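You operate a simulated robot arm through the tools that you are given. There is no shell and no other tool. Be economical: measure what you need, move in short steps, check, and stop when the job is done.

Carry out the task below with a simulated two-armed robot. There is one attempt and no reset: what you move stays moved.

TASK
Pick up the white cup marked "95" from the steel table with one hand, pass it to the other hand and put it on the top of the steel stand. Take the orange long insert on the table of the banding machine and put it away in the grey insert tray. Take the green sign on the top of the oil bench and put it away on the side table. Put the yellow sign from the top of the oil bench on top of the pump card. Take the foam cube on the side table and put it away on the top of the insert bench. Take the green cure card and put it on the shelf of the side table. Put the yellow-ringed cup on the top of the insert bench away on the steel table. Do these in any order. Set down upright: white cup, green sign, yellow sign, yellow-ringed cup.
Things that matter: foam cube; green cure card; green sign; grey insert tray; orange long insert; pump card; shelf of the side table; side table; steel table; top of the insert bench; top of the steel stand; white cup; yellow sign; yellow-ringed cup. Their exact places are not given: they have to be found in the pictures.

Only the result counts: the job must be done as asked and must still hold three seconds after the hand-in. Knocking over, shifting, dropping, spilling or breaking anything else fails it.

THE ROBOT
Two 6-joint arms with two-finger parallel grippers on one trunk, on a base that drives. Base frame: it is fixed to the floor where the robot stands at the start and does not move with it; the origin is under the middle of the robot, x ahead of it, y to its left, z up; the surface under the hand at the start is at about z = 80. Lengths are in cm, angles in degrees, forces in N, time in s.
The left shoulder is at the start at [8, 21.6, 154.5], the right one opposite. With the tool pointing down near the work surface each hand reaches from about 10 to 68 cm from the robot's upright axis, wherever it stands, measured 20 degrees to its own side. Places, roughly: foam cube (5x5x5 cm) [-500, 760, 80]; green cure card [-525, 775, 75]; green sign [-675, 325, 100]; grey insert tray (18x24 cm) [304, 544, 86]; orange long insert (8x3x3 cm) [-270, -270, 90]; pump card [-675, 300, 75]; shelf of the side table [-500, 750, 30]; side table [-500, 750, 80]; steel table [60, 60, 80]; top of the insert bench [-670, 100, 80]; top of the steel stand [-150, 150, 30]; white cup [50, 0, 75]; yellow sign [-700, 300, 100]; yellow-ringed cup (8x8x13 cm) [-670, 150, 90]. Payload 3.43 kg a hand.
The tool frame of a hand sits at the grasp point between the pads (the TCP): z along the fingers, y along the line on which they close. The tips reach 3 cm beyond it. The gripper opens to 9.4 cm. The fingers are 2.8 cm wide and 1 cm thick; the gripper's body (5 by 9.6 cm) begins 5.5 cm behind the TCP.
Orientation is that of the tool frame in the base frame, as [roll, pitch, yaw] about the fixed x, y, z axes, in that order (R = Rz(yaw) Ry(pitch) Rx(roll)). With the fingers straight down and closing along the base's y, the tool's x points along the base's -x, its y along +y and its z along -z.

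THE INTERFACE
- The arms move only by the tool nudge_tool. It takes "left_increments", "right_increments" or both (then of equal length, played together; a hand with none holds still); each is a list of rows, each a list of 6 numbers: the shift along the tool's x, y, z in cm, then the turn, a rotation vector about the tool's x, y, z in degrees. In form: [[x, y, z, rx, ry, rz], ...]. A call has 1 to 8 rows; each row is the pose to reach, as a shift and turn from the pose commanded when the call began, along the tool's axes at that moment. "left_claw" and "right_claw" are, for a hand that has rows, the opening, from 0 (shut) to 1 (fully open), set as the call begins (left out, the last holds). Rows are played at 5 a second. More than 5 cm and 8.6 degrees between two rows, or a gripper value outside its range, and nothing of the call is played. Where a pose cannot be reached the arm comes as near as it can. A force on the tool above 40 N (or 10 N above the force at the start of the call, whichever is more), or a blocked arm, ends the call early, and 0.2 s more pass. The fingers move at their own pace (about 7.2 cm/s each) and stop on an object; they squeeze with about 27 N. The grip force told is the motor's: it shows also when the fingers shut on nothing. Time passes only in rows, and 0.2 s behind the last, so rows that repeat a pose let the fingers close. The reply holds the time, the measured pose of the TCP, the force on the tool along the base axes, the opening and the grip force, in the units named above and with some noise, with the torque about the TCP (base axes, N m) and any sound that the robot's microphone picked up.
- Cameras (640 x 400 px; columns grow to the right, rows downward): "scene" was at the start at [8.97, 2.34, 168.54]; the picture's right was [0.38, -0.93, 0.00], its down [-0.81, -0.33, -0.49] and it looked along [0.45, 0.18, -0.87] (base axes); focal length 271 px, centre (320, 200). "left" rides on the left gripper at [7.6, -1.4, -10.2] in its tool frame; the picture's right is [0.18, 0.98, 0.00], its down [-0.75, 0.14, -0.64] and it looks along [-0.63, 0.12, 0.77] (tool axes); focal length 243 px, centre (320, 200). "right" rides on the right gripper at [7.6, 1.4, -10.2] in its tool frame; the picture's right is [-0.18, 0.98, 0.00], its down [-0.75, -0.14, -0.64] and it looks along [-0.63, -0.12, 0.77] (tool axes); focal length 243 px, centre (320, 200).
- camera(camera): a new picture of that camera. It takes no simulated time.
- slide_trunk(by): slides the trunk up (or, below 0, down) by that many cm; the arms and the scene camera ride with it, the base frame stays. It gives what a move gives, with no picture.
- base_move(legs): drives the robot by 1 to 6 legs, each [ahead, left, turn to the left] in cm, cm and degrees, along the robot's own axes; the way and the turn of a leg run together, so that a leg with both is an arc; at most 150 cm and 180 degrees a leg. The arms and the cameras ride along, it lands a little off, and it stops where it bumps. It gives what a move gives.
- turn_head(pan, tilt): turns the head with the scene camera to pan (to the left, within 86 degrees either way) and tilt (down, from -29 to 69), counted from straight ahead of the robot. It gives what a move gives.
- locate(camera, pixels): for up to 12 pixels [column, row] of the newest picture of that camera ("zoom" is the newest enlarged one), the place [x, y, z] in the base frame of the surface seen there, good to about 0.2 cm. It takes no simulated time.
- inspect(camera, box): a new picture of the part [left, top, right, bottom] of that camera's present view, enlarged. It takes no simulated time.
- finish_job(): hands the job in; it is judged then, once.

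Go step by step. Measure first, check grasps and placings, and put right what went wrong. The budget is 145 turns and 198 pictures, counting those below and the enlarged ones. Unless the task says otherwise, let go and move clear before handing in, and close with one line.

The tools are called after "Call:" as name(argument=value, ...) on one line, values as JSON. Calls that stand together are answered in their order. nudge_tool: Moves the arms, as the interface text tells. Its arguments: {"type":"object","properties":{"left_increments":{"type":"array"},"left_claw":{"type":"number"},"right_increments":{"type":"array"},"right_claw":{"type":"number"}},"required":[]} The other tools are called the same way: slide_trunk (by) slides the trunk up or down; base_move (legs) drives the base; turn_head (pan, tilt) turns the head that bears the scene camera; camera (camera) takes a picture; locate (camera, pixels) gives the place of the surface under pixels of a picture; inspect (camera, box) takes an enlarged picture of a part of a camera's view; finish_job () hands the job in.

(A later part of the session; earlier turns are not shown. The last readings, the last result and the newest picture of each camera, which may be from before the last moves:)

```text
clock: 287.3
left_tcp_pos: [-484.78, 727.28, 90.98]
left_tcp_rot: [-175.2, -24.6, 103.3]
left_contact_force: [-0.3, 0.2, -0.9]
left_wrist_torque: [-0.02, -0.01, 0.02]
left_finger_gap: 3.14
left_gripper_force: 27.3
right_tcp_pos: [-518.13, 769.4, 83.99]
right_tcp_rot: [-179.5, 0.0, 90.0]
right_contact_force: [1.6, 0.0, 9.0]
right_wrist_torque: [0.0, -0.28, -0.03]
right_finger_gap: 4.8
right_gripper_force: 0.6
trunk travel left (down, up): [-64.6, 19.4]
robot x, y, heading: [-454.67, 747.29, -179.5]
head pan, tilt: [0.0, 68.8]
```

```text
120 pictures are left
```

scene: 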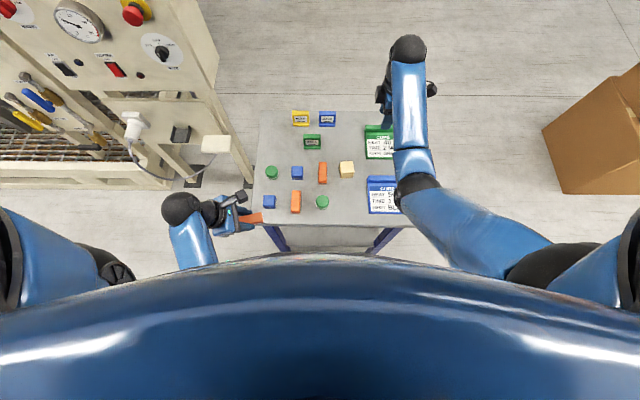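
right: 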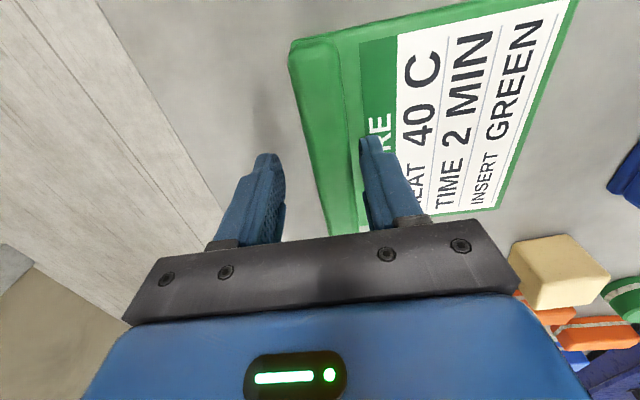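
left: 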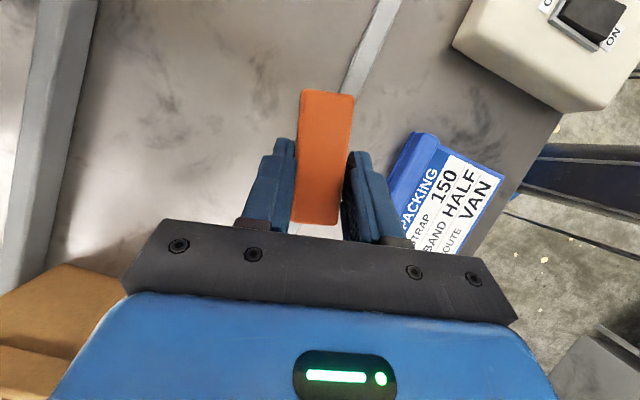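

The front fingertip just touches the slab (9 N). I raise 0.3, recentre and close on the lip.

Call:
nudge_tool(right_increments=[[0, 0.3, -0.4, 0, 0, 0], [0, 0.7, -0.3, 0, 0, 0], [0, 0.7, -0.3, 0, 0, 0]])

Call:
nudge_tool(right_increments=[[0, 0, 0, 0, 0, 0], [0, 0, 0, 0, 0, 0], [0, 0, 0, 0, 0, 0], [0, 0, -2, 0, 0, 0], [0, 0, -5, 0, 0, 0]], right_claw=0)

Call:
camera(camera="right")

```text
clock: 288.1
left_tcp_pos: [-484.92, 727.37, 90.83]
left_tcp_rot: [-175.3, -24.5, 103.3]
left_contact_force: [-0.1, 0.2, -1.4]
left_wrist_torque: [0.01, 0.01, 0.01]
left_finger_gap: 3.14
left_gripper_force: 27.0
right_tcp_pos: [-517.32, 769.34, 84.03]
right_tcp_rot: [-179.7, 0.0, 89.9]
right_contact_force: [0.6, 0.9, -0.6]
right_wrist_torque: [0.0, -0.01, 0.0]
right_finger_gap: 4.68
right_gripper_force: 0.1
trunk travel left (down, up): [-64.6, 19.4]
robot x, y, heading: [-454.45, 747.43, -179.5]
head pan, tilt: [0.0, 68.8]
```

```text
clock: 289.3
left_tcp_pos: [-484.76, 727.34, 90.83]
left_tcp_rot: [-175.4, -24.5, 103.4]
left_contact_force: [0.1, -0.6, -0.7]
left_wrist_torque: [-0.01, -0.01, 0.0]
left_finger_gap: 3.12
left_gripper_force: 27.0
right_tcp_pos: [-517.4, 769.39, 89.1]
right_tcp_rot: [-179.6, 0.0, 90.0]
right_contact_force: [0.4, -0.6, -1.4]
right_wrist_torque: [0.0, 0.04, -0.04]
right_finger_gap: 2.13
right_gripper_force: 27.4
trunk travel left (down, up): [-64.6, 19.4]
robot x, y, heading: [-454.83, 747.44, -179.2]
head pan, tilt: [0.0, 68.8]
```

```text
119 pictures are left
```

right: 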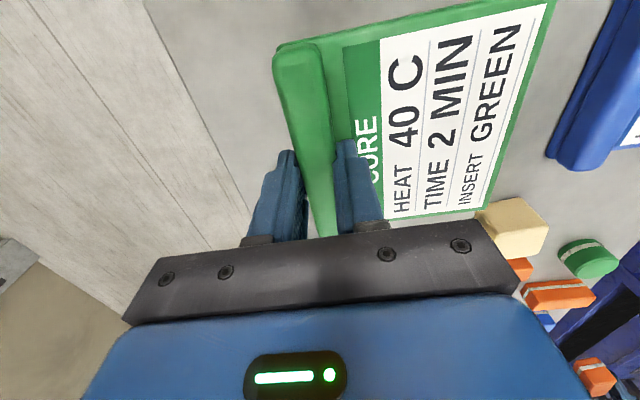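

The card is held by its lip (gap 2.1), level. I raise the trunk, back off, draw the hand in and turn the card 180°.

Call:
slide_trunk(by=10)

Call:
base_move(legs=[[-28, 0, 0]])

Call:
nudge_tool(right_increments=[[0, 4, 0, 0, 0, 0], [0, 8, 0, 0, 0, 0], [0, 12, 0, 0, 0, 0], [0, 16, 0, 0, 0, 0], [0, 20, 0, 0, 0, 0], [0, 24, 0, 0, 0, 0]])

Call:
nudge_tool(right_increments=[[0, 0, 0, 0, 0, 8], [0, 0, 0, 0, 0, 16], [0, 0, 0, 0, 0, 24], [0, 0, 0, 0, 0, 32], [0, 0, 0, 0, 0, 40], [0, 0, 0, 0, 0, 48], [0, 0, 0, 0, 0, 56], [0, 0, 0, 0, 0, 64]])

Call:
nudge_tool(right_increments=[[0, 0, 0, 0, 0, 8], [0, 0, 0, 0, 0, 16], [0, 0, 0, 0, 0, 24], [0, 0, 0, 0, 0, 32], [0, 0, 0, 0, 0, 40], [0, 0, 0, 0, 0, 48], [0, 0, 0, 0, 0, 56], [0, 0, 0, 0, 0, 64]])

Call:
nudge_tool(right_increments=[[0, 0, 0, 0, 0, 8], [0, 0, 0, 0, 0, 16], [0, 0, 0, 0, 0, 24], [0, 0, 0, 0, 0, 32], [0, 0, 0, 0, 0, 40], [0, 0, 0, 0, 0, 48], [0, 0, 0, 0, 0, 52]])

Call:
camera(camera="right")

Call:
camera(camera="scene")

```text
clock: 290.6
left_tcp_pos: [-484.87, 727.42, 100.87]
left_tcp_rot: [-175.3, -24.6, 103.3]
left_contact_force: [0.0, 0.9, -1.0]
left_wrist_torque: [-0.03, -0.02, -0.04]
left_finger_gap: 3.12
left_gripper_force: 26.7
right_tcp_pos: [-517.43, 769.52, 99.04]
right_tcp_rot: [-179.7, 0.1, 90.0]
right_contact_force: [-0.6, -0.4, -0.2]
right_wrist_torque: [-0.01, 0.04, 0.0]
right_finger_gap: 2.11
right_gripper_force: 27.0
trunk travel left (down, up): [-74.6, 9.4]
robot x, y, heading: [-454.5, 747.54, -179.2]
head pan, tilt: [0.0, 68.8]
```

```text
clock: 292.6
left_tcp_pos: [-456.88, 727.77, 100.77]
left_tcp_rot: [-175.5, -24.4, 103.4]
left_contact_force: [-0.6, 0.2, -0.1]
left_wrist_torque: [-0.02, -0.01, -0.01]
left_finger_gap: 3.14
left_gripper_force: 26.9
right_tcp_pos: [-489.36, 769.64, 98.88]
right_tcp_rot: [-179.8, -0.1, 90.1]
right_contact_force: [-1.0, -0.1, -1.0]
right_wrist_torque: [0.02, 0.02, 0.03]
right_finger_gap: 2.1
right_gripper_force: 27.4
trunk travel left (down, up): [-74.6, 9.4]
robot x, y, heading: [-426.33, 747.67, -179.4]
head pan, tilt: [0.0, 68.8]
```

```text
clock: 294.0
left_tcp_pos: [-456.5, 727.77, 100.89]
left_tcp_rot: [-175.2, -24.5, 103.4]
left_contact_force: [0.5, -0.4, -0.2]
left_wrist_torque: [-0.05, 0.0, 0.01]
left_finger_gap: 3.16
left_gripper_force: 26.8
right_tcp_pos: [-464.92, 769.97, 94.88]
right_tcp_rot: [-179.2, -0.1, 90.1]
right_contact_force: [-0.2, 0.2, -1.9]
right_wrist_torque: [0.04, 0.05, 0.02]
right_finger_gap: 2.13
right_gripper_force: 27.2
right hand out of reach, approached as far as the arm can: row 2, 3, 4, 5, 6
trunk travel left (down, up): [-74.6, 9.4]
robot x, y, heading: [-426.47, 747.66, -179.7]
head pan, tilt: [0.0, 68.8]
```

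```text
clock: 295.8
left_tcp_pos: [-456.55, 727.64, 100.8]
left_tcp_rot: [-175.2, -24.5, 103.3]
left_contact_force: [0.6, 0.3, -0.6]
left_wrist_torque: [0.01, -0.01, -0.06]
left_finger_gap: 3.14
left_gripper_force: 27.4
right_tcp_pos: [-465.14, 769.79, 94.95]
right_tcp_rot: [-179.8, 0.5, 25.9]
right_contact_force: [-0.1, -0.1, -1.0]
right_wrist_torque: [0.01, -0.02, 0.0]
right_finger_gap: 2.12
right_gripper_force: 27.3
trunk travel left (down, up): [-74.6, 9.4]
robot x, y, heading: [-426.07, 747.51, -179.6]
head pan, tilt: [0.0, 68.8]
```

```text
clock: 297.6
left_tcp_pos: [-456.63, 727.62, 100.77]
left_tcp_rot: [-175.3, -24.5, 103.4]
left_contact_force: [-0.8, 0.5, -0.8]
left_wrist_torque: [-0.01, 0.01, -0.04]
left_finger_gap: 3.15
left_gripper_force: 26.7
right_tcp_pos: [-465.05, 769.7, 94.98]
right_tcp_rot: [179.7, 0.4, -38.0]
right_contact_force: [0.0, -0.3, -1.1]
right_wrist_torque: [0.0, -0.03, 0.01]
right_finger_gap: 2.1
right_gripper_force: 26.8
trunk travel left (down, up): [-74.6, 9.4]
robot x, y, heading: [-426.68, 747.37, -179.3]
head pan, tilt: [0.0, 68.8]
```

```text
clock: 299.2
left_tcp_pos: [-456.69, 727.72, 100.97]
left_tcp_rot: [-175.4, -24.6, 103.2]
left_contact_force: [0.1, 0.6, -0.8]
left_wrist_torque: [-0.03, 0.01, -0.01]
left_finger_gap: 3.12
left_gripper_force: 27.2
right_tcp_pos: [-465.07, 769.86, 94.82]
right_tcp_rot: [179.6, 0.0, -90.0]
right_contact_force: [-0.7, 0.0, -1.3]
right_wrist_torque: [0.01, -0.02, 0.02]
right_finger_gap: 2.12
right_gripper_force: 27.2
trunk travel left (down, up): [-74.6, 9.4]
robot x, y, heading: [-426.51, 747.63, -179.4]
head pan, tilt: [0.0, 68.8]
```

```text
118 pictures are left
```

right: 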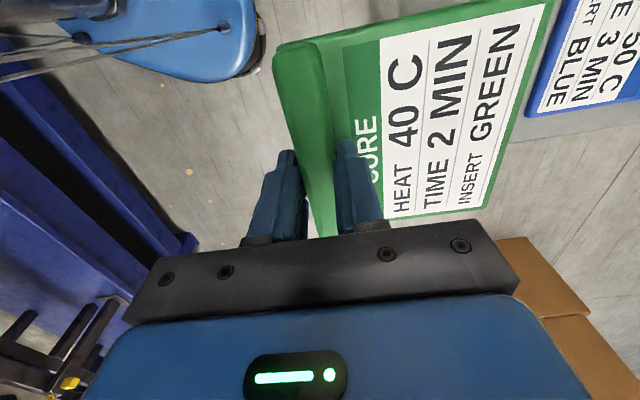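

```text
117 pictures are left
```

scene: 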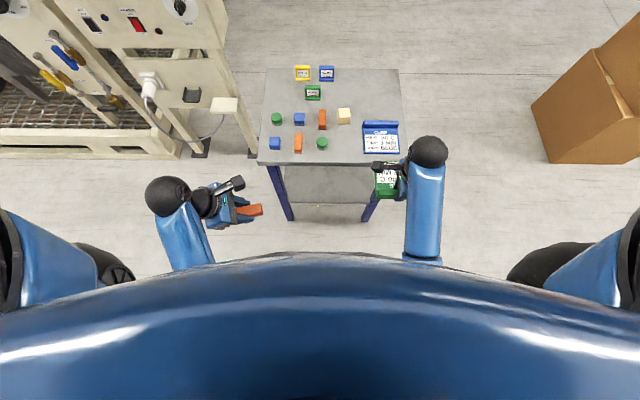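

The lip now faces me. I measure the shelf's extents and surroundings.

Call:
locate(camera="scene", pixels=[[330, 203], [330, 200], [330, 190], [330, 172], [295, 203], [365, 203], [285, 195], [372, 200], [155, 180], [225, 105], [320, 163], [250, 155]])

Call:
inspect(camera="scene", box=[240, 140, 420, 240])

```text
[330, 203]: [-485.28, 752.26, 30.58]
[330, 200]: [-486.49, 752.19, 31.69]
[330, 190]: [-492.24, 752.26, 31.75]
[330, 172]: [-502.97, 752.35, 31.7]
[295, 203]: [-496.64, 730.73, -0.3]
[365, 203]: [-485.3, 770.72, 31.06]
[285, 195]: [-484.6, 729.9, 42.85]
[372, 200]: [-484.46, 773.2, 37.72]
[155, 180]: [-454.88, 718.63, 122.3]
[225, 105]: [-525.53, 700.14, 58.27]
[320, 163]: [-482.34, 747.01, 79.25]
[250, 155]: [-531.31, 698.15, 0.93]
```

```text
3.56 times, centred on (330, 190) of scene
```

zoom: 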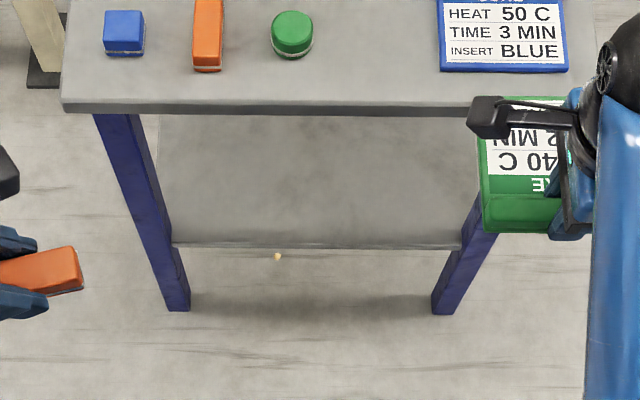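

Shelf z 31.7, front edge x -485.4, legs at y≈729 and 774. I shift the robot 18 cm left (so the left hand clears the leg), then lower the trunk ~57.

Call:
base_move(legs=[[0, 18, -0.5]])

Call:
slide_trunk(by=-40)

Call:
slide_trunk(by=-16)

Call:
turn_head(pan=0, tilt=45)

Call:
camera(camera="scene")

Call:
camera(camera="right")

```text
clock: 300.7
left_tcp_pos: [-456.79, 710.74, 100.87]
left_tcp_rot: [-175.2, -24.3, 102.8]
left_contact_force: [1.0, 1.2, -0.6]
left_wrist_torque: [-0.01, -0.02, 0.0]
left_finger_gap: 3.11
left_gripper_force: 26.7
right_tcp_pos: [-464.75, 752.76, 94.93]
right_tcp_rot: [179.5, -0.3, -90.5]
right_contact_force: [0.9, -0.4, -1.5]
right_wrist_torque: [-0.04, -0.04, 0.02]
right_finger_gap: 2.13
right_gripper_force: 27.0
trunk travel left (down, up): [-74.6, 9.4]
robot x, y, heading: [-426.47, 729.75, -180.0]
head pan, tilt: [0.0, 68.8]
```

```text
clock: 304.5
left_tcp_pos: [-456.75, 710.4, 60.93]
left_tcp_rot: [-175.3, -24.5, 102.9]
left_contact_force: [0.7, 0.8, -1.2]
left_wrist_torque: [-0.05, -0.01, 0.0]
left_finger_gap: 3.16
left_gripper_force: 26.7
right_tcp_pos: [-464.84, 752.57, 54.91]
right_tcp_rot: [179.5, 0.0, -90.5]
right_contact_force: [0.0, -0.4, -1.6]
right_wrist_torque: [-0.02, -0.02, -0.01]
right_finger_gap: 2.1
right_gripper_force: 26.9
trunk travel left (down, up): [-34.6, 49.4]
robot x, y, heading: [-426.22, 729.96, -179.9]
head pan, tilt: [0.0, 68.8]
```

```text
clock: 306.4
left_tcp_pos: [-456.74, 710.37, 44.82]
left_tcp_rot: [-175.3, -24.5, 102.9]
left_contact_force: [0.0, -0.2, -0.6]
left_wrist_torque: [-0.05, 0.01, 0.02]
left_finger_gap: 3.14
left_gripper_force: 26.8
right_tcp_pos: [-464.82, 752.57, 38.9]
right_tcp_rot: [179.5, 0.0, -90.5]
right_contact_force: [0.2, -0.6, -0.4]
right_wrist_torque: [-0.01, -0.04, 0.0]
right_finger_gap: 2.12
right_gripper_force: 27.2
trunk travel left (down, up): [-18.6, 65.4]
robot x, y, heading: [-425.91, 729.91, -179.9]
head pan, tilt: [0.0, 68.8]
```

```text
clock: 307.2
left_tcp_pos: [-456.62, 710.43, 44.82]
left_tcp_rot: [-175.3, -24.4, 103.0]
left_contact_force: [0.4, 0.7, 0.1]
left_wrist_torque: [-0.02, 0.04, 0.02]
left_finger_gap: 3.11
left_gripper_force: 26.9
right_tcp_pos: [-464.81, 752.67, 38.84]
right_tcp_rot: [179.6, 0.0, -90.5]
right_contact_force: [0.4, -0.7, -1.5]
right_wrist_torque: [-0.02, -0.01, -0.03]
right_finger_gap: 2.13
right_gripper_force: 27.0
trunk travel left (down, up): [-18.6, 65.4]
robot x, y, heading: [-426.18, 730.22, -179.9]
head pan, tilt: [0.0, 45.0]
```

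```text
115 pictures are left
```

scene: 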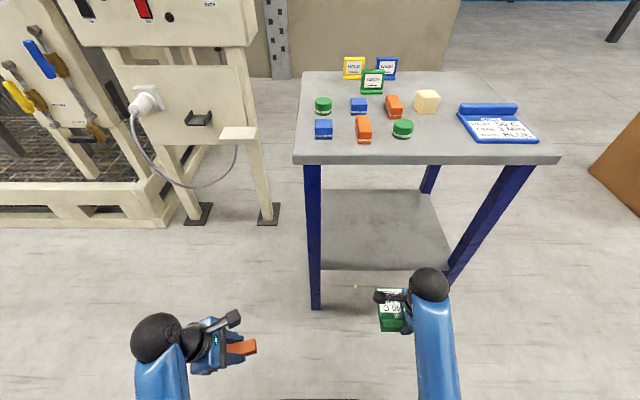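

```text
114 pictures are left
```

right: 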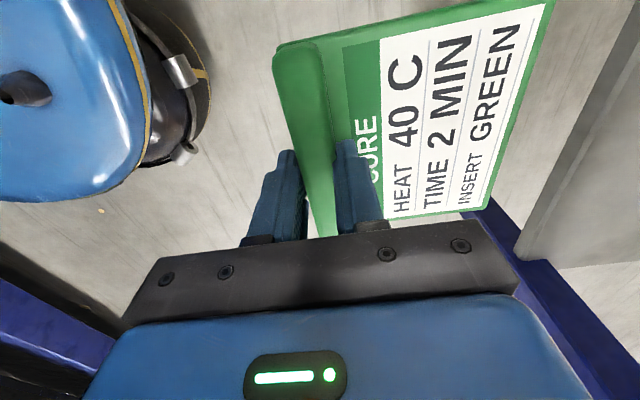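

Card bottom is ~2.7 cm above the shelf level, in front of it. Drive 26 cm ahead to bring it over the shelf.

Call:
base_move(legs=[[15, 0, 0], [11, 0, 0]])

Call:
camera(camera="scene")

Call:
camera(camera="right")

```text
clock: 309.4
left_tcp_pos: [-482.97, 710.22, 44.78]
left_tcp_rot: [-175.3, -24.4, 103.1]
left_contact_force: [0.0, 0.7, 0.2]
left_wrist_torque: [-0.03, -0.04, 0.02]
left_finger_gap: 3.13
left_gripper_force: 27.4
right_tcp_pos: [-491.31, 752.41, 38.81]
right_tcp_rot: [179.6, 0.0, -90.4]
right_contact_force: [0.1, 0.2, -1.2]
right_wrist_torque: [0.02, -0.04, 0.0]
right_finger_gap: 2.15
right_gripper_force: 27.2
trunk travel left (down, up): [-18.6, 65.4]
robot x, y, heading: [-452.48, 730.11, -180.0]
head pan, tilt: [0.0, 45.0]
```

```text
113 pictures are left
```

scene: 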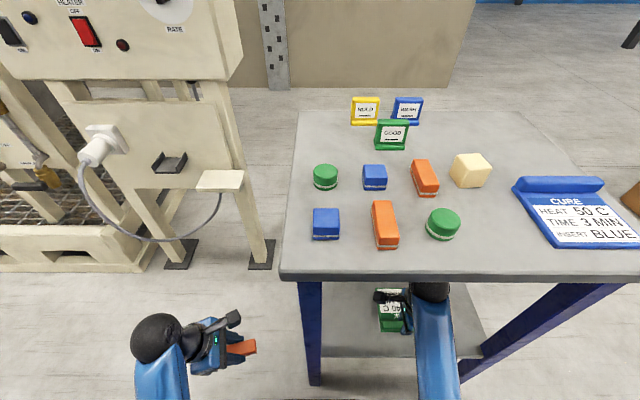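

```text
112 pictures are left
```

right: 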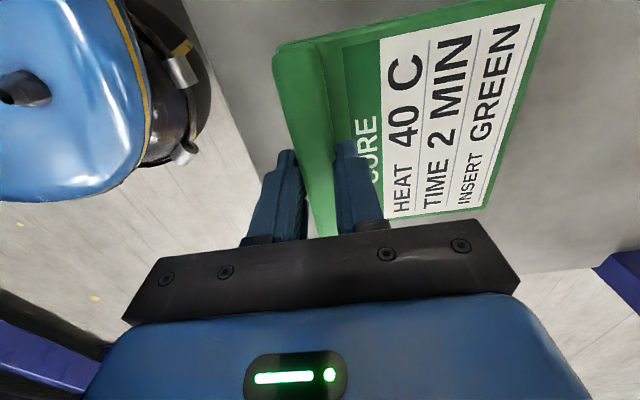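

Over the shelf. Lower 2.8 with the trunk and release.

Call:
slide_trunk(by=-2.4)

Call:
slide_trunk(by=-0.4)

```text
clock: 310.1
left_tcp_pos: [-482.95, 710.28, 42.48]
left_tcp_rot: [-175.4, -24.5, 103.0]
left_contact_force: [0.5, 0.4, -0.4]
left_wrist_torque: [-0.03, 0.02, -0.01]
left_finger_gap: 3.15
left_gripper_force: 27.0
right_tcp_pos: [-491.14, 752.33, 36.47]
right_tcp_rot: [179.4, 0.1, -90.4]
right_contact_force: [0.1, 0.7, -0.9]
right_wrist_torque: [0.0, -0.02, 0.01]
right_finger_gap: 2.11
right_gripper_force: 26.5
trunk travel left (down, up): [-16.2, 67.8]
robot x, y, heading: [-452.59, 730.28, -179.8]
head pan, tilt: [0.0, 45.0]
```

```text
clock: 310.7
left_tcp_pos: [-482.94, 710.29, 42.13]
left_tcp_rot: [-175.3, -24.5, 103.0]
left_contact_force: [-0.1, 0.0, -0.4]
left_wrist_torque: [0.01, 0.0, 0.04]
left_finger_gap: 3.14
left_gripper_force: 27.4
right_tcp_pos: [-491.15, 752.41, 36.21]
right_tcp_rot: [179.6, 0.1, -90.4]
right_contact_force: [0.9, -0.6, 4.3]
right_wrist_torque: [0.3, -0.11, -0.07]
right_finger_gap: 2.14
right_gripper_force: 26.9
trunk travel left (down, up): [-15.8, 68.2]
robot x, y, heading: [-452.28, 729.94, -179.7]
head pan, tilt: [0.0, 45.0]
```

Contact. Open, lift 6, and back the robot out.

Call:
nudge_tool(right_increments=[[0, 0, -0.1, 0, 0, 0], [0, 0, -0.1, 0, 0, 0], [0, 0, -0.1, 0, 0, 0], [0, 0, -3, 0, 0, 0], [0, 0, -6, 0, 0, 0], [0, 0, -6, 0, 0, 0]], right_claw=0.5)

Call:
camera(camera="right")

Call:
base_move(legs=[[-27, 0, 0]])

Call:
camera(camera="scene")

```text
clock: 312.1
left_tcp_pos: [-483.04, 710.17, 42.15]
left_tcp_rot: [-175.3, -24.5, 103.1]
left_contact_force: [0.3, -0.1, -1.0]
left_wrist_torque: [0.01, 0.03, 0.0]
left_finger_gap: 3.14
left_gripper_force: 27.0
right_tcp_pos: [-491.13, 752.45, 36.08]
right_tcp_rot: [179.5, -0.1, -90.4]
right_contact_force: [1.2, -0.3, 0.0]
right_wrist_torque: [-0.02, 0.02, -0.01]
right_finger_gap: 4.7
right_gripper_force: 0.0
right hand out of reach, approached as far as the arm can: row 4, 5, 6
trunk travel left (down, up): [-15.8, 68.2]
robot x, y, heading: [-452.49, 729.97, -179.6]
head pan, tilt: [0.0, 45.0]
```

```text
111 pictures are left
```

right: 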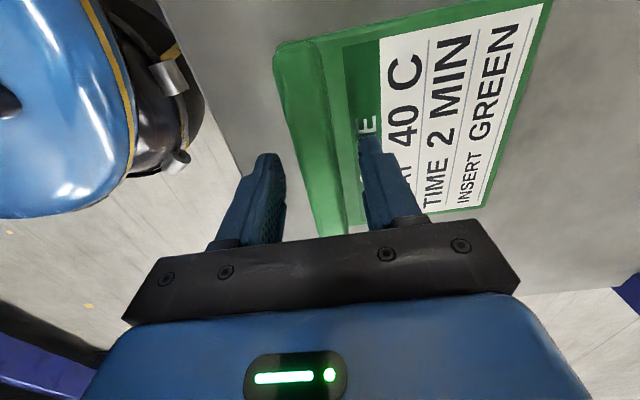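

```text
clock: 314.0
left_tcp_pos: [-456.28, 710.4, 42.03]
left_tcp_rot: [-175.2, -24.6, 102.9]
left_contact_force: [0.2, -0.1, -1.2]
left_wrist_torque: [-0.01, 0.02, -0.01]
left_finger_gap: 3.16
left_gripper_force: 26.8
right_tcp_pos: [-464.38, 752.49, 36.17]
right_tcp_rot: [179.4, -0.1, -90.4]
right_contact_force: [0.3, -0.1, -0.3]
right_wrist_torque: [-0.02, 0.0, 0.0]
right_finger_gap: 4.7
right_gripper_force: 0.0
trunk travel left (down, up): [-15.8, 68.2]
robot x, y, heading: [-425.91, 730.23, -179.7]
head pan, tilt: [0.0, 45.0]
```

```text
110 pictures are left
```

scene: 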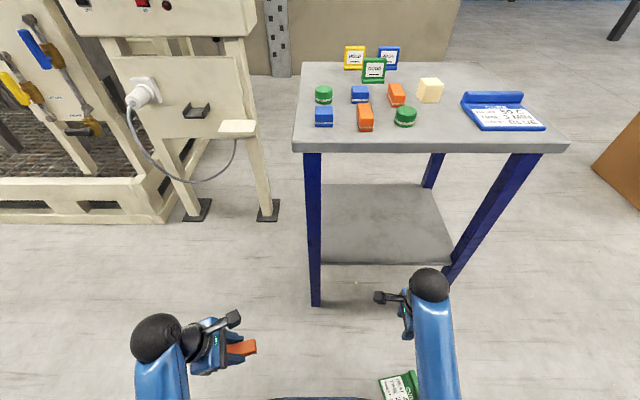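

The lift row wasn't reachable, so the fingers still straddled the lip and backing out pulled the card off the shelf onto the floor (400,385). I look at where it lies to pick it up again.

Call:
camera(camera="right")

Call:
turn_head(pan=-20, tilt=66)

Call:
camera(camera="scene")

```text
109 pictures are left
```

right: 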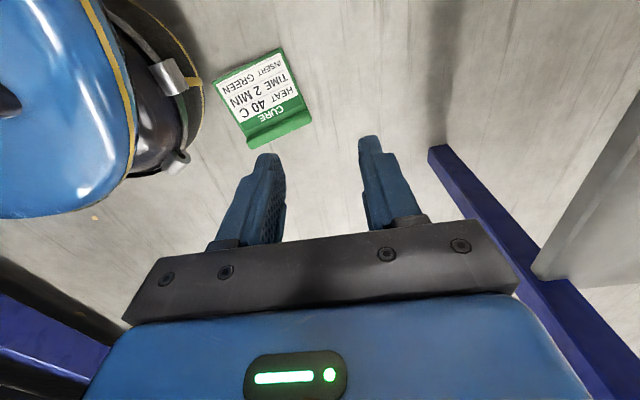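

```text
clock: 314.8
left_tcp_pos: [-456.34, 710.44, 42.06]
left_tcp_rot: [-175.3, -24.5, 102.8]
left_contact_force: [0.7, 0.1, -1.0]
left_wrist_torque: [0.01, 0.03, 0.03]
left_finger_gap: 3.11
left_gripper_force: 27.0
right_tcp_pos: [-464.49, 752.57, 36.27]
right_tcp_rot: [179.4, 0.0, -90.4]
right_contact_force: [-1.3, -0.2, -0.5]
right_wrist_torque: [0.01, -0.01, 0.0]
right_finger_gap: 4.69
right_gripper_force: 0.0
trunk travel left (down, up): [-15.8, 68.2]
robot x, y, heading: [-425.96, 729.91, -179.9]
head pan, tilt: [-20.0, 66.0]
```

```text
108 pictures are left
```

scene: 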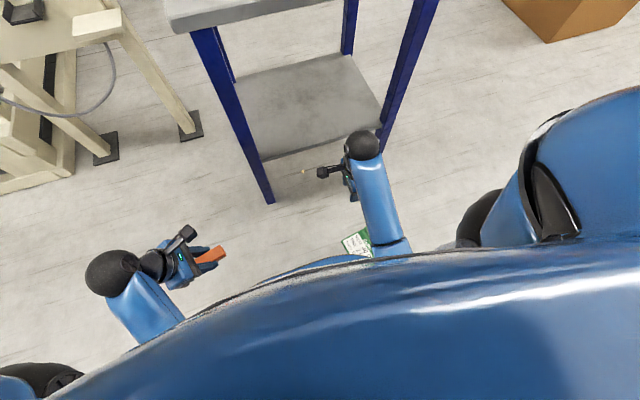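

Call:
inspect(camera="right", box=[200, 40, 328, 160])

Call:
locate(camera="right", pixels=[[215, 82], [277, 52], [240, 128], [304, 100], [252, 142], [308, 118], [280, 130], [262, 85], [180, 80], [130, 60], [185, 165], [300, 100]])

```text
3.33 times, centred on (264, 100) of right
```

zoom: 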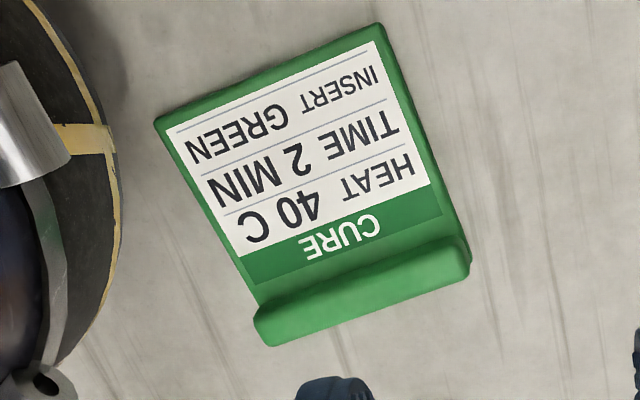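

```text
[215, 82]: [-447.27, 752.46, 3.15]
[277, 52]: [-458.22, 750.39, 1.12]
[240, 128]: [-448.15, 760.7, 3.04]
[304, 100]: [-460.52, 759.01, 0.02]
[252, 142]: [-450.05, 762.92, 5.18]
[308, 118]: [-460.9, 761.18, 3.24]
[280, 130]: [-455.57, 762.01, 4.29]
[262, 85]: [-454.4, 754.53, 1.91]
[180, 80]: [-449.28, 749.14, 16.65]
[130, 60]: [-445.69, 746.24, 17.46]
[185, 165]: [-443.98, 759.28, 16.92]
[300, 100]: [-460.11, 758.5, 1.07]
```

The card lies on the floor, its lip along x at y≈762, slightly propped on the base's wheel side. I back up 14 cm so it lies flat and turn the right hand to close across the lip.

Call:
base_move(legs=[[-14, 0, 0]])

Call:
nudge_tool(right_increments=[[0, 0, 0, 0, 0, -8.3], [0, 0, 0, 0, 0, -16.6], [0, 0, 0, 0, 0, -24.9], [0, 0, 0, 0, 0, -33.2], [0, 0, 0, 0, 0, -41.5], [0, 0, 0, 0, 0, -49.8], [0, 0, 0, 0, 0, -58.1], [0, 0, 0, 0, 0, -66.4]])

Call:
nudge_tool(right_increments=[[0, 0, 0, 0, 0, -8.3], [0, 0, 0, 0, 0, -16.6], [0, 0, 0, 0, 0, -24], [0, 0, 0, 0, 0, -24]])

Call:
camera(camera="right")

Call:
camera(camera="scene")

```text
clock: 316.1
left_tcp_pos: [-442.19, 710.58, 42.06]
left_tcp_rot: [-175.2, -24.5, 102.8]
left_contact_force: [0.4, -0.1, -0.4]
left_wrist_torque: [0.03, 0.0, 0.0]
left_finger_gap: 3.12
left_gripper_force: 27.0
right_tcp_pos: [-450.26, 752.6, 36.33]
right_tcp_rot: [179.3, 0.1, -90.5]
right_contact_force: [0.6, -0.5, 1.3]
right_wrist_torque: [0.0, 0.01, -0.01]
right_finger_gap: 4.68
right_gripper_force: 0.1
trunk travel left (down, up): [-15.8, 68.2]
robot x, y, heading: [-411.75, 730.13, -179.9]
head pan, tilt: [-20.0, 66.0]
```

```text
clock: 317.9
left_tcp_pos: [-442.12, 710.54, 42.1]
left_tcp_rot: [-175.3, -24.5, 102.8]
left_contact_force: [0.1, 0.2, -1.1]
left_wrist_torque: [-0.04, 0.01, 0.03]
left_finger_gap: 3.15
left_gripper_force: 26.9
right_tcp_pos: [-450.26, 752.56, 36.16]
right_tcp_rot: [179.8, 0.6, -24.0]
right_contact_force: [0.6, 0.4, -0.6]
right_wrist_torque: [0.01, -0.04, 0.01]
right_finger_gap: 4.67
right_gripper_force: 0.0
trunk travel left (down, up): [-15.8, 68.2]
robot x, y, heading: [-411.62, 730.45, -179.9]
head pan, tilt: [-20.0, 66.0]
```

```text
clock: 318.9
left_tcp_pos: [-442.15, 710.46, 42.17]
left_tcp_rot: [-175.3, -24.5, 102.9]
left_contact_force: [0.2, 0.0, -0.6]
left_wrist_torque: [-0.01, 0.0, 0.02]
left_finger_gap: 3.16
left_gripper_force: 26.6
right_tcp_pos: [-450.27, 752.66, 36.15]
right_tcp_rot: [-180.0, 0.7, 0.0]
right_contact_force: [0.4, 0.1, 0.9]
right_wrist_torque: [0.0, 0.03, -0.02]
right_finger_gap: 4.71
right_gripper_force: 0.1
trunk travel left (down, up): [-15.8, 68.2]
robot x, y, heading: [-411.41, 730.25, -180.0]
head pan, tilt: [-20.0, 66.0]
```

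```text
106 pictures are left
```

right: 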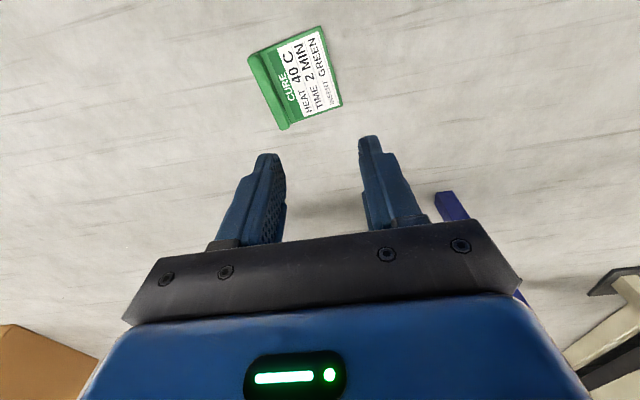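

```text
105 pictures are left
```

scene: 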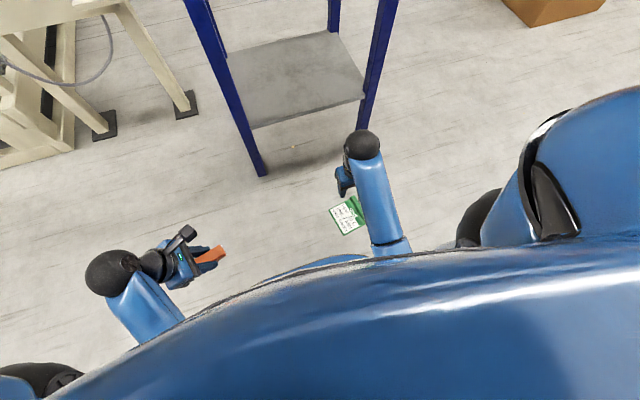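

Call:
inspect(camera="right", box=[230, 15, 358, 135])

Call:
locate(camera="right", pixels=[[250, 58], [257, 56], [268, 90], [283, 128], [288, 122], [260, 62], [280, 115], [341, 103], [320, 28], [300, 70], [274, 100], [272, 85]])

```text
3.33 times, centred on (294, 75) of right
```

zoom: 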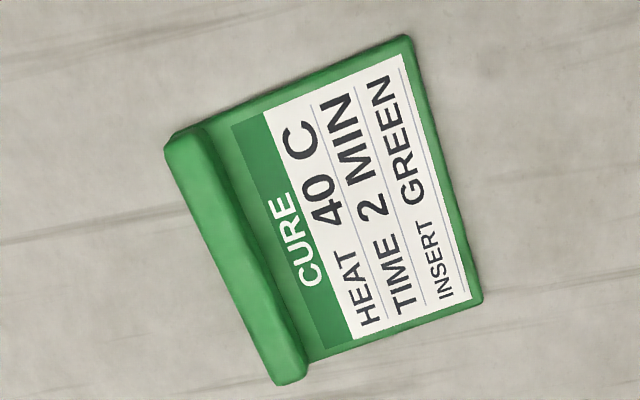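

```text
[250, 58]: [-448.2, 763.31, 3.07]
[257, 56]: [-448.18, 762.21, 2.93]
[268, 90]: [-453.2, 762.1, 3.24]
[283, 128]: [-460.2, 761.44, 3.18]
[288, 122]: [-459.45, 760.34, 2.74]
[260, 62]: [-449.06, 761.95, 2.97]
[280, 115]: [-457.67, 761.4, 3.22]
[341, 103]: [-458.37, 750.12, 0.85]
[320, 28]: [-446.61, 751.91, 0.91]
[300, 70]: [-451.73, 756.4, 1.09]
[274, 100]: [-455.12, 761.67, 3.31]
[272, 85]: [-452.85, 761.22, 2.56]
```

The card now lies flat: lip centre (-454.2,761.8), 8° turned, top z 3.3. Lower the trunk 13 and bring the hand over it.

Call:
slide_trunk(by=-13)

Call:
nudge_tool(right_increments=[[-2, -4.5, 0, 0, 0, -4], [-3.9, -9.1, 0, 0, 0, -8.1], [-3.9, -9.1, 4, 0, 0, -8.1], [-3.9, -9.1, 8, 0, 0, -8.1], [-3.9, -9.1, 12, 0, 0, -8.1], [-3.9, -9.1, 15, 0, 0, -8.1], [-3.9, -9.1, 15, 0, 0, -8.1]])

Call:
camera(camera="right")

```text
clock: 320.5
left_tcp_pos: [-442.09, 710.48, 29.0]
left_tcp_rot: [-175.3, -24.4, 102.9]
left_contact_force: [0.6, -0.9, -1.3]
left_wrist_torque: [-0.02, -0.03, 0.01]
left_finger_gap: 3.14
left_gripper_force: 27.2
right_tcp_pos: [-450.29, 752.72, 23.19]
right_tcp_rot: [179.9, 0.6, -0.1]
right_contact_force: [0.5, -0.5, 0.6]
right_wrist_torque: [-0.02, 0.0, 0.02]
right_finger_gap: 4.69
right_gripper_force: 0.0
trunk travel left (down, up): [-2.8, 81.2]
robot x, y, heading: [-411.53, 729.93, -180.2]
head pan, tilt: [-20.0, 66.0]
```

```text
clock: 322.1
left_tcp_pos: [-441.93, 710.48, 29.46]
left_tcp_rot: [-175.2, -24.7, 102.7]
left_contact_force: [-0.4, -0.9, -1.0]
left_wrist_torque: [-0.01, 0.02, 0.04]
left_finger_gap: 3.14
left_gripper_force: 27.4
right_tcp_pos: [-454.88, 761.81, 9.24]
right_tcp_rot: [-179.3, 1.7, 7.9]
right_contact_force: [-0.3, 0.1, 0.1]
right_wrist_torque: [0.01, -0.01, -0.01]
right_finger_gap: 4.69
right_gripper_force: 0.0
trunk travel left (down, up): [-2.8, 81.2]
robot x, y, heading: [-411.58, 730.37, -180.0]
head pan, tilt: [-20.0, 66.0]
```

```text
103 pictures are left
```

right: 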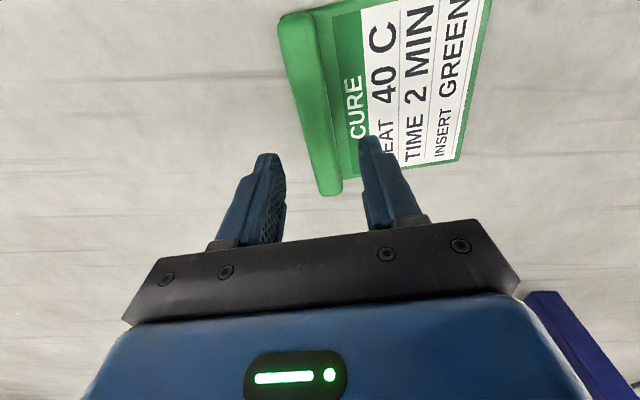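

Height and tilt drifted a bit (z 9.2, pitch 1.7°), as if the arm leans on something. I look before going further.

Call:
camera(camera="scene")

Call:
camera(camera="left")

Call:
locate(camera="scene", pixels=[[360, 140], [375, 200], [395, 240], [400, 250], [345, 258], [300, 270]])

```text
102 pictures are left
```

scene: 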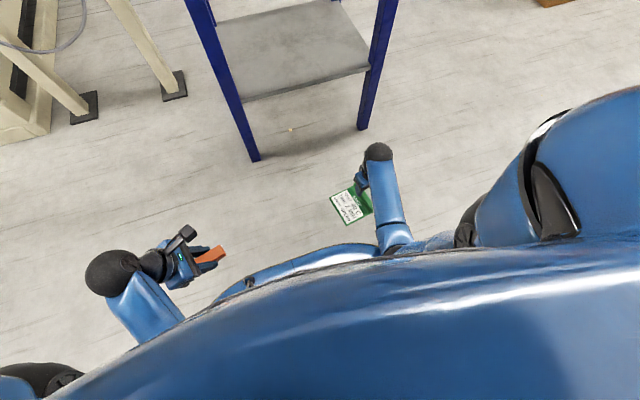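

```text
101 pictures are left
```

left: 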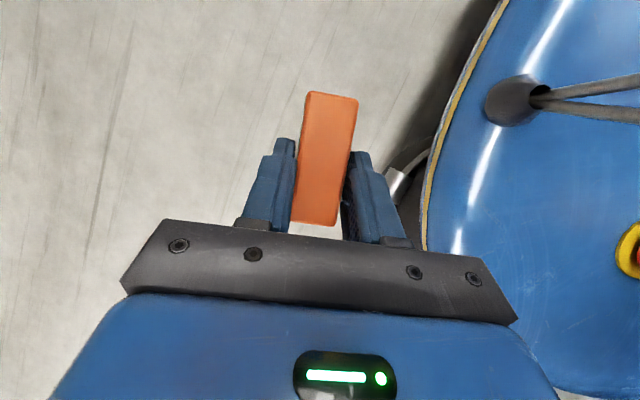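

```text
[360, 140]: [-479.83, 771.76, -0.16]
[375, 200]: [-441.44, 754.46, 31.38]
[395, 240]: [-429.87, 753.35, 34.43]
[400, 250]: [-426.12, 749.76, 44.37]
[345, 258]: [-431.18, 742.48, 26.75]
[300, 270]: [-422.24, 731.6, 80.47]
```

The forearm lies on the edge of the base. I raise the trunk 4 so the arm works straighter (elbow higher), then reach down.

Call:
slide_trunk(by=4)

Call:
nudge_tool(right_increments=[[0.5, 0, 2, 0, 0, 0], [0.7, 0, 4, 0, 0, 0], [0.7, 0, 6, 0, 0, 0], [0.7, 0, 6, 0, 0, 0]])

Call:
camera(camera="right")

```text
clock: 322.9
left_tcp_pos: [-442.02, 710.56, 32.96]
left_tcp_rot: [-175.2, -24.4, 102.9]
left_contact_force: [-0.7, -0.5, 0.0]
left_wrist_torque: [-0.05, -0.01, 0.0]
left_finger_gap: 3.15
left_gripper_force: 26.7
right_tcp_pos: [-454.22, 761.62, 12.21]
right_tcp_rot: [-180.0, 0.6, 8.1]
right_contact_force: [-0.1, -0.5, 0.4]
right_wrist_torque: [-0.01, 0.0, -0.01]
right_finger_gap: 4.69
right_gripper_force: 0.0
trunk travel left (down, up): [-6.8, 77.2]
robot x, y, heading: [-411.63, 730.15, -179.8]
head pan, tilt: [-20.0, 66.0]
```

```text
clock: 323.9
left_tcp_pos: [-442.17, 710.49, 32.9]
left_tcp_rot: [-175.2, -24.6, 102.9]
left_contact_force: [0.3, -0.4, -1.4]
left_wrist_torque: [0.02, -0.01, 0.02]
left_finger_gap: 3.15
left_gripper_force: 27.4
right_tcp_pos: [-453.62, 761.7, 6.25]
right_tcp_rot: [-179.9, 0.6, 8.0]
right_contact_force: [-1.0, -0.1, -0.3]
right_wrist_torque: [0.03, 0.01, -0.01]
right_finger_gap: 4.7
right_gripper_force: 0.0
trunk travel left (down, up): [-6.8, 77.2]
robot x, y, heading: [-411.38, 729.82, -179.9]
head pan, tilt: [-20.0, 66.0]
```

```text
100 pictures are left
```

right: 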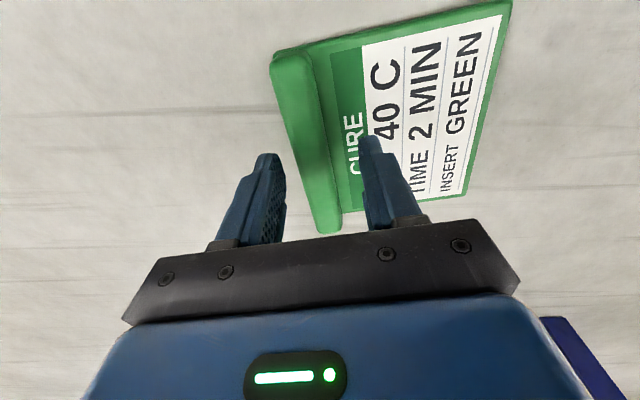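

Tilt gone. Down 1.7 more and close on the lip.

Call:
nudge_tool(right_increments=[[0, 0, 1, 0, 0, 0], [0, 0, 1.7, 0, 0, 0], [0, 0, 1.7, 0, 0, 0]])

Call:
nudge_tool(right_increments=[[0, 0, 0, 0, 0, 0], [0, 0, 0, 0, 0, 0], [0, 0, 0, 0, 0, 0], [0, 0, 0, 0, 0, 0]], right_claw=0)

Call:
camera(camera="right")

```text
clock: 324.8
left_tcp_pos: [-442.19, 710.59, 33.05]
left_tcp_rot: [-175.2, -24.5, 102.9]
left_contact_force: [0.6, 0.7, -0.4]
left_wrist_torque: [0.03, -0.01, 0.0]
left_finger_gap: 3.13
left_gripper_force: 26.9
right_tcp_pos: [-453.8, 761.86, 4.62]
right_tcp_rot: [-179.9, 0.8, 8.0]
right_contact_force: [-0.4, -0.3, 0.4]
right_wrist_torque: [0.0, -0.01, 0.01]
right_finger_gap: 4.69
right_gripper_force: 0.1
trunk travel left (down, up): [-6.8, 77.2]
robot x, y, heading: [-412.04, 729.47, -180.1]
head pan, tilt: [-20.0, 66.0]
```

```text
clock: 325.8
left_tcp_pos: [-442.05, 710.48, 33.16]
left_tcp_rot: [-175.3, -24.5, 102.8]
left_contact_force: [0.6, -0.1, -1.4]
left_wrist_torque: [0.0, 0.02, 0.02]
left_finger_gap: 3.14
left_gripper_force: 27.0
right_tcp_pos: [-453.72, 761.81, 4.6]
right_tcp_rot: [-179.9, 0.7, 8.0]
right_contact_force: [-0.5, 0.8, 0.4]
right_wrist_torque: [0.01, 0.06, -0.01]
right_finger_gap: 2.12
right_gripper_force: 27.1
trunk travel left (down, up): [-6.8, 77.2]
robot x, y, heading: [-411.51, 729.79, -179.8]
head pan, tilt: [-20.0, 66.0]
```

```text
99 pictures are left
```

right: 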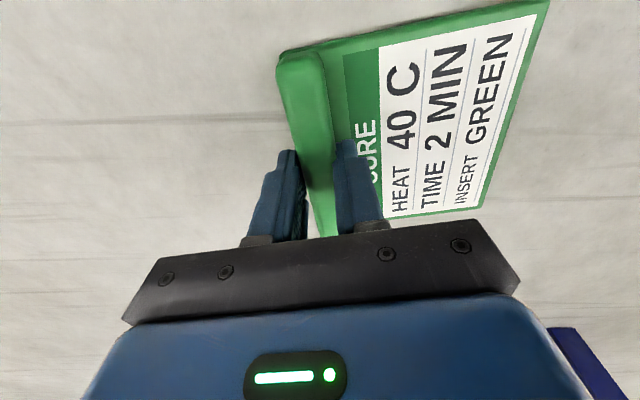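

Gripped (gap 2.1). Raise with the trunk 34.5, shift left 5, and drive in to the shelf.

Call:
slide_trunk(by=34.7)

Call:
base_move(legs=[[0, 5, 0], [20, 0, 0]])

Call:
turn_head(pan=0, tilt=50)

Call:
camera(camera="scene")

Call:
camera(camera="right")

```text
clock: 329.1
left_tcp_pos: [-442.24, 710.55, 67.77]
left_tcp_rot: [-175.3, -24.6, 102.9]
left_contact_force: [-0.8, -0.6, -0.8]
left_wrist_torque: [-0.04, 0.01, 0.02]
left_finger_gap: 3.14
left_gripper_force: 26.4
right_tcp_pos: [-453.77, 761.71, 39.16]
right_tcp_rot: [-179.9, 0.5, 8.0]
right_contact_force: [0.5, 0.6, -0.5]
right_wrist_torque: [0.05, 0.01, -0.05]
right_finger_gap: 2.11
right_gripper_force: 26.2
trunk travel left (down, up): [-41.5, 42.5]
robot x, y, heading: [-411.37, 729.99, -179.6]
head pan, tilt: [-20.0, 66.0]
```

```text
clock: 331.3
left_tcp_pos: [-462.33, 705.29, 67.68]
left_tcp_rot: [-175.4, -24.5, 103.1]
left_contact_force: [0.3, -0.1, 0.3]
left_wrist_torque: [-0.03, -0.01, 0.02]
left_finger_gap: 3.14
left_gripper_force: 26.9
right_tcp_pos: [-474.18, 756.48, 39.25]
right_tcp_rot: [-179.9, 0.6, 8.2]
right_contact_force: [-0.5, 0.5, -0.8]
right_wrist_torque: [0.05, 0.0, 0.01]
right_finger_gap: 2.12
right_gripper_force: 27.3
trunk travel left (down, up): [-41.5, 42.5]
robot x, y, heading: [-432.21, 724.72, -179.8]
head pan, tilt: [-20.0, 66.0]
```

```text
clock: 332.1
left_tcp_pos: [-462.34, 705.19, 67.71]
left_tcp_rot: [-175.3, -24.5, 103.2]
left_contact_force: [0.6, 0.2, -1.1]
left_wrist_torque: [0.01, 0.01, 0.02]
left_finger_gap: 3.13
left_gripper_force: 26.9
right_tcp_pos: [-474.19, 756.55, 39.36]
right_tcp_rot: [-179.9, 0.6, 8.2]
right_contact_force: [0.2, 0.8, -0.5]
right_wrist_torque: [0.05, -0.02, 0.02]
right_finger_gap: 2.13
right_gripper_force: 26.8
trunk travel left (down, up): [-41.5, 42.5]
robot x, y, heading: [-432.04, 724.44, -179.6]
head pan, tilt: [0.0, 50.0]
```

```text
98 pictures are left
```

scene: 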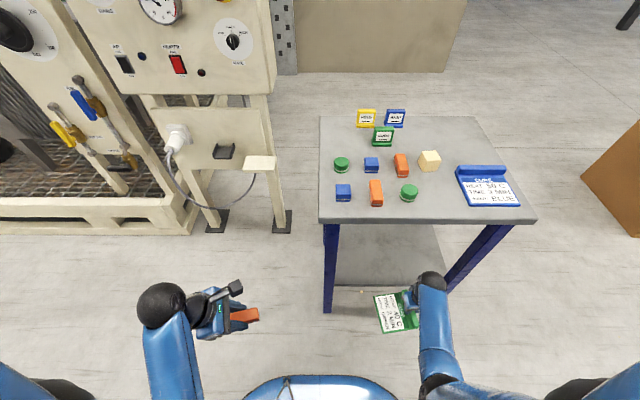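

```text
97 pictures are left
```

right: 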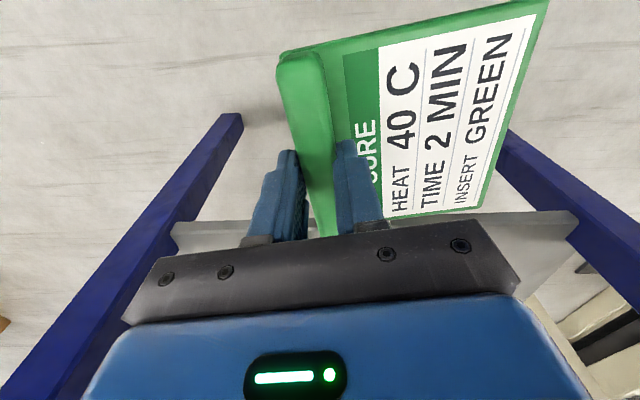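

Call:
locate(camera="scene", pixels=[[430, 278], [435, 320], [438, 360], [445, 385], [380, 310], [405, 310], [390, 285], [490, 245]])

```text
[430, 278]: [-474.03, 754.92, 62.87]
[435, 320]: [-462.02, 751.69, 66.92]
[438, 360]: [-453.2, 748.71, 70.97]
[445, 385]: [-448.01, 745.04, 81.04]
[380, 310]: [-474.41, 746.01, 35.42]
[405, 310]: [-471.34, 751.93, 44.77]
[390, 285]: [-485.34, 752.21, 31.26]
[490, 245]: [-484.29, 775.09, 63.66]
```

Forearm will pass ~9 cm below the table top. Drive 20 more.

Call:
base_move(legs=[[20, 0, 0]])

Call:
slide_trunk(by=-2.3)

Call:
slide_trunk(by=-0.6)

Call:
camera(camera="right")

```text
clock: 333.7
left_tcp_pos: [-482.72, 705.25, 67.67]
left_tcp_rot: [-175.3, -24.5, 102.8]
left_contact_force: [0.0, -0.9, -0.5]
left_wrist_torque: [0.0, 0.01, 0.0]
left_finger_gap: 3.14
left_gripper_force: 26.7
right_tcp_pos: [-494.14, 756.67, 39.13]
right_tcp_rot: [-179.9, 0.6, 7.8]
right_contact_force: [0.8, -0.1, -1.2]
right_wrist_torque: [0.01, 0.02, 0.01]
right_finger_gap: 2.13
right_gripper_force: 26.3
trunk travel left (down, up): [-41.5, 42.5]
robot x, y, heading: [-452.31, 724.85, -180.0]
head pan, tilt: [0.0, 50.0]
```

```text
clock: 334.4
left_tcp_pos: [-482.68, 705.3, 65.47]
left_tcp_rot: [-175.3, -24.4, 102.7]
left_contact_force: [-0.7, 0.0, -0.2]
left_wrist_torque: [-0.02, -0.01, 0.02]
left_finger_gap: 3.14
left_gripper_force: 27.2
right_tcp_pos: [-494.23, 756.65, 36.95]
right_tcp_rot: [-179.9, 0.6, 7.9]
right_contact_force: [-0.1, 0.0, -0.5]
right_wrist_torque: [0.01, -0.01, -0.01]
right_finger_gap: 2.13
right_gripper_force: 27.7
trunk travel left (down, up): [-39.2, 44.8]
robot x, y, heading: [-452.35, 724.63, -180.0]
head pan, tilt: [0.0, 50.0]
```

```text
clock: 335.0
left_tcp_pos: [-482.65, 705.22, 64.9]
left_tcp_rot: [-175.2, -24.7, 102.7]
left_contact_force: [0.3, -0.2, -1.0]
left_wrist_torque: [0.02, -0.02, 0.0]
left_finger_gap: 3.14
left_gripper_force: 27.0
right_tcp_pos: [-494.16, 756.7, 36.67]
right_tcp_rot: [-179.8, 0.7, 7.9]
right_contact_force: [3.8, 0.3, 19.6]
right_wrist_torque: [-0.03, -0.23, 0.0]
right_finger_gap: 2.13
right_gripper_force: 27.2
trunk travel left (down, up): [-38.6, 45.4]
robot x, y, heading: [-452.03, 724.89, 180.0]
head pan, tilt: [0.0, 50.0]
```

```text
96 pictures are left
```

right: 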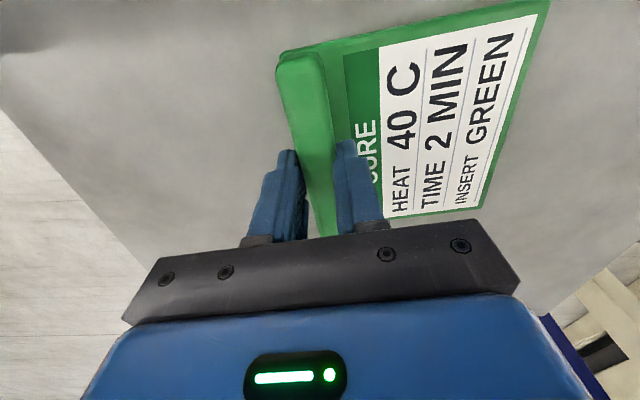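

Down on the shelf (19.6 N). Open, then lift with the trunk 5 cm and verify before backing.

Call:
nudge_tool(right_increments=[[0, 0, -0.2, 0, 0, 0], [0, 0, -0.2, 0, 0, 0], [0, 0, -0.2, 0, 0, 0]], right_claw=0.5)

Call:
slide_trunk(by=6)

Call:
camera(camera="right")

```text
clock: 335.8
left_tcp_pos: [-482.58, 705.33, 64.88]
left_tcp_rot: [-175.3, -24.5, 102.6]
left_contact_force: [-0.9, 0.1, 0.1]
left_wrist_torque: [-0.03, 0.01, -0.01]
left_finger_gap: 3.15
left_gripper_force: 27.2
right_tcp_pos: [-494.14, 756.7, 36.59]
right_tcp_rot: [-179.9, 0.6, 7.9]
right_contact_force: [0.4, 0.8, 0.2]
right_wrist_torque: [-0.02, -0.05, -0.02]
right_finger_gap: 4.7
right_gripper_force: 0.1
trunk travel left (down, up): [-38.6, 45.4]
robot x, y, heading: [-452.2, 724.83, -180.1]
head pan, tilt: [0.0, 50.0]
```

```text
clock: 336.8
left_tcp_pos: [-482.74, 705.28, 70.9]
left_tcp_rot: [-175.3, -24.4, 102.8]
left_contact_force: [0.1, 0.2, -0.9]
left_wrist_torque: [0.02, -0.04, 0.01]
left_finger_gap: 3.13
left_gripper_force: 27.1
right_tcp_pos: [-494.15, 756.67, 42.61]
right_tcp_rot: [-179.9, 0.6, 7.8]
right_contact_force: [-0.1, 0.2, -0.2]
right_wrist_torque: [0.0, 0.01, 0.02]
right_finger_gap: 4.68
right_gripper_force: 0.1
trunk travel left (down, up): [-44.6, 39.4]
robot x, y, heading: [-452.08, 724.84, -179.9]
head pan, tilt: [0.0, 50.0]
```

```text
95 pictures are left
```

right: 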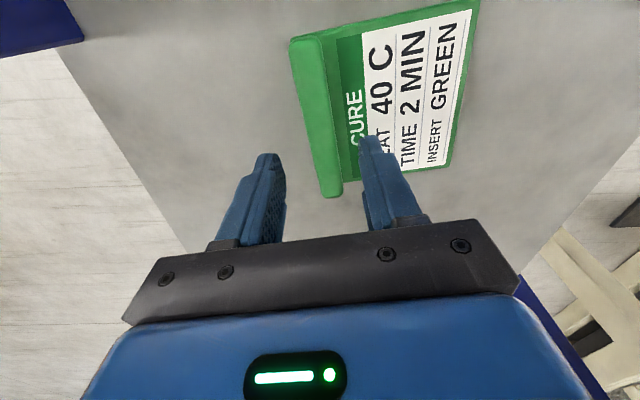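

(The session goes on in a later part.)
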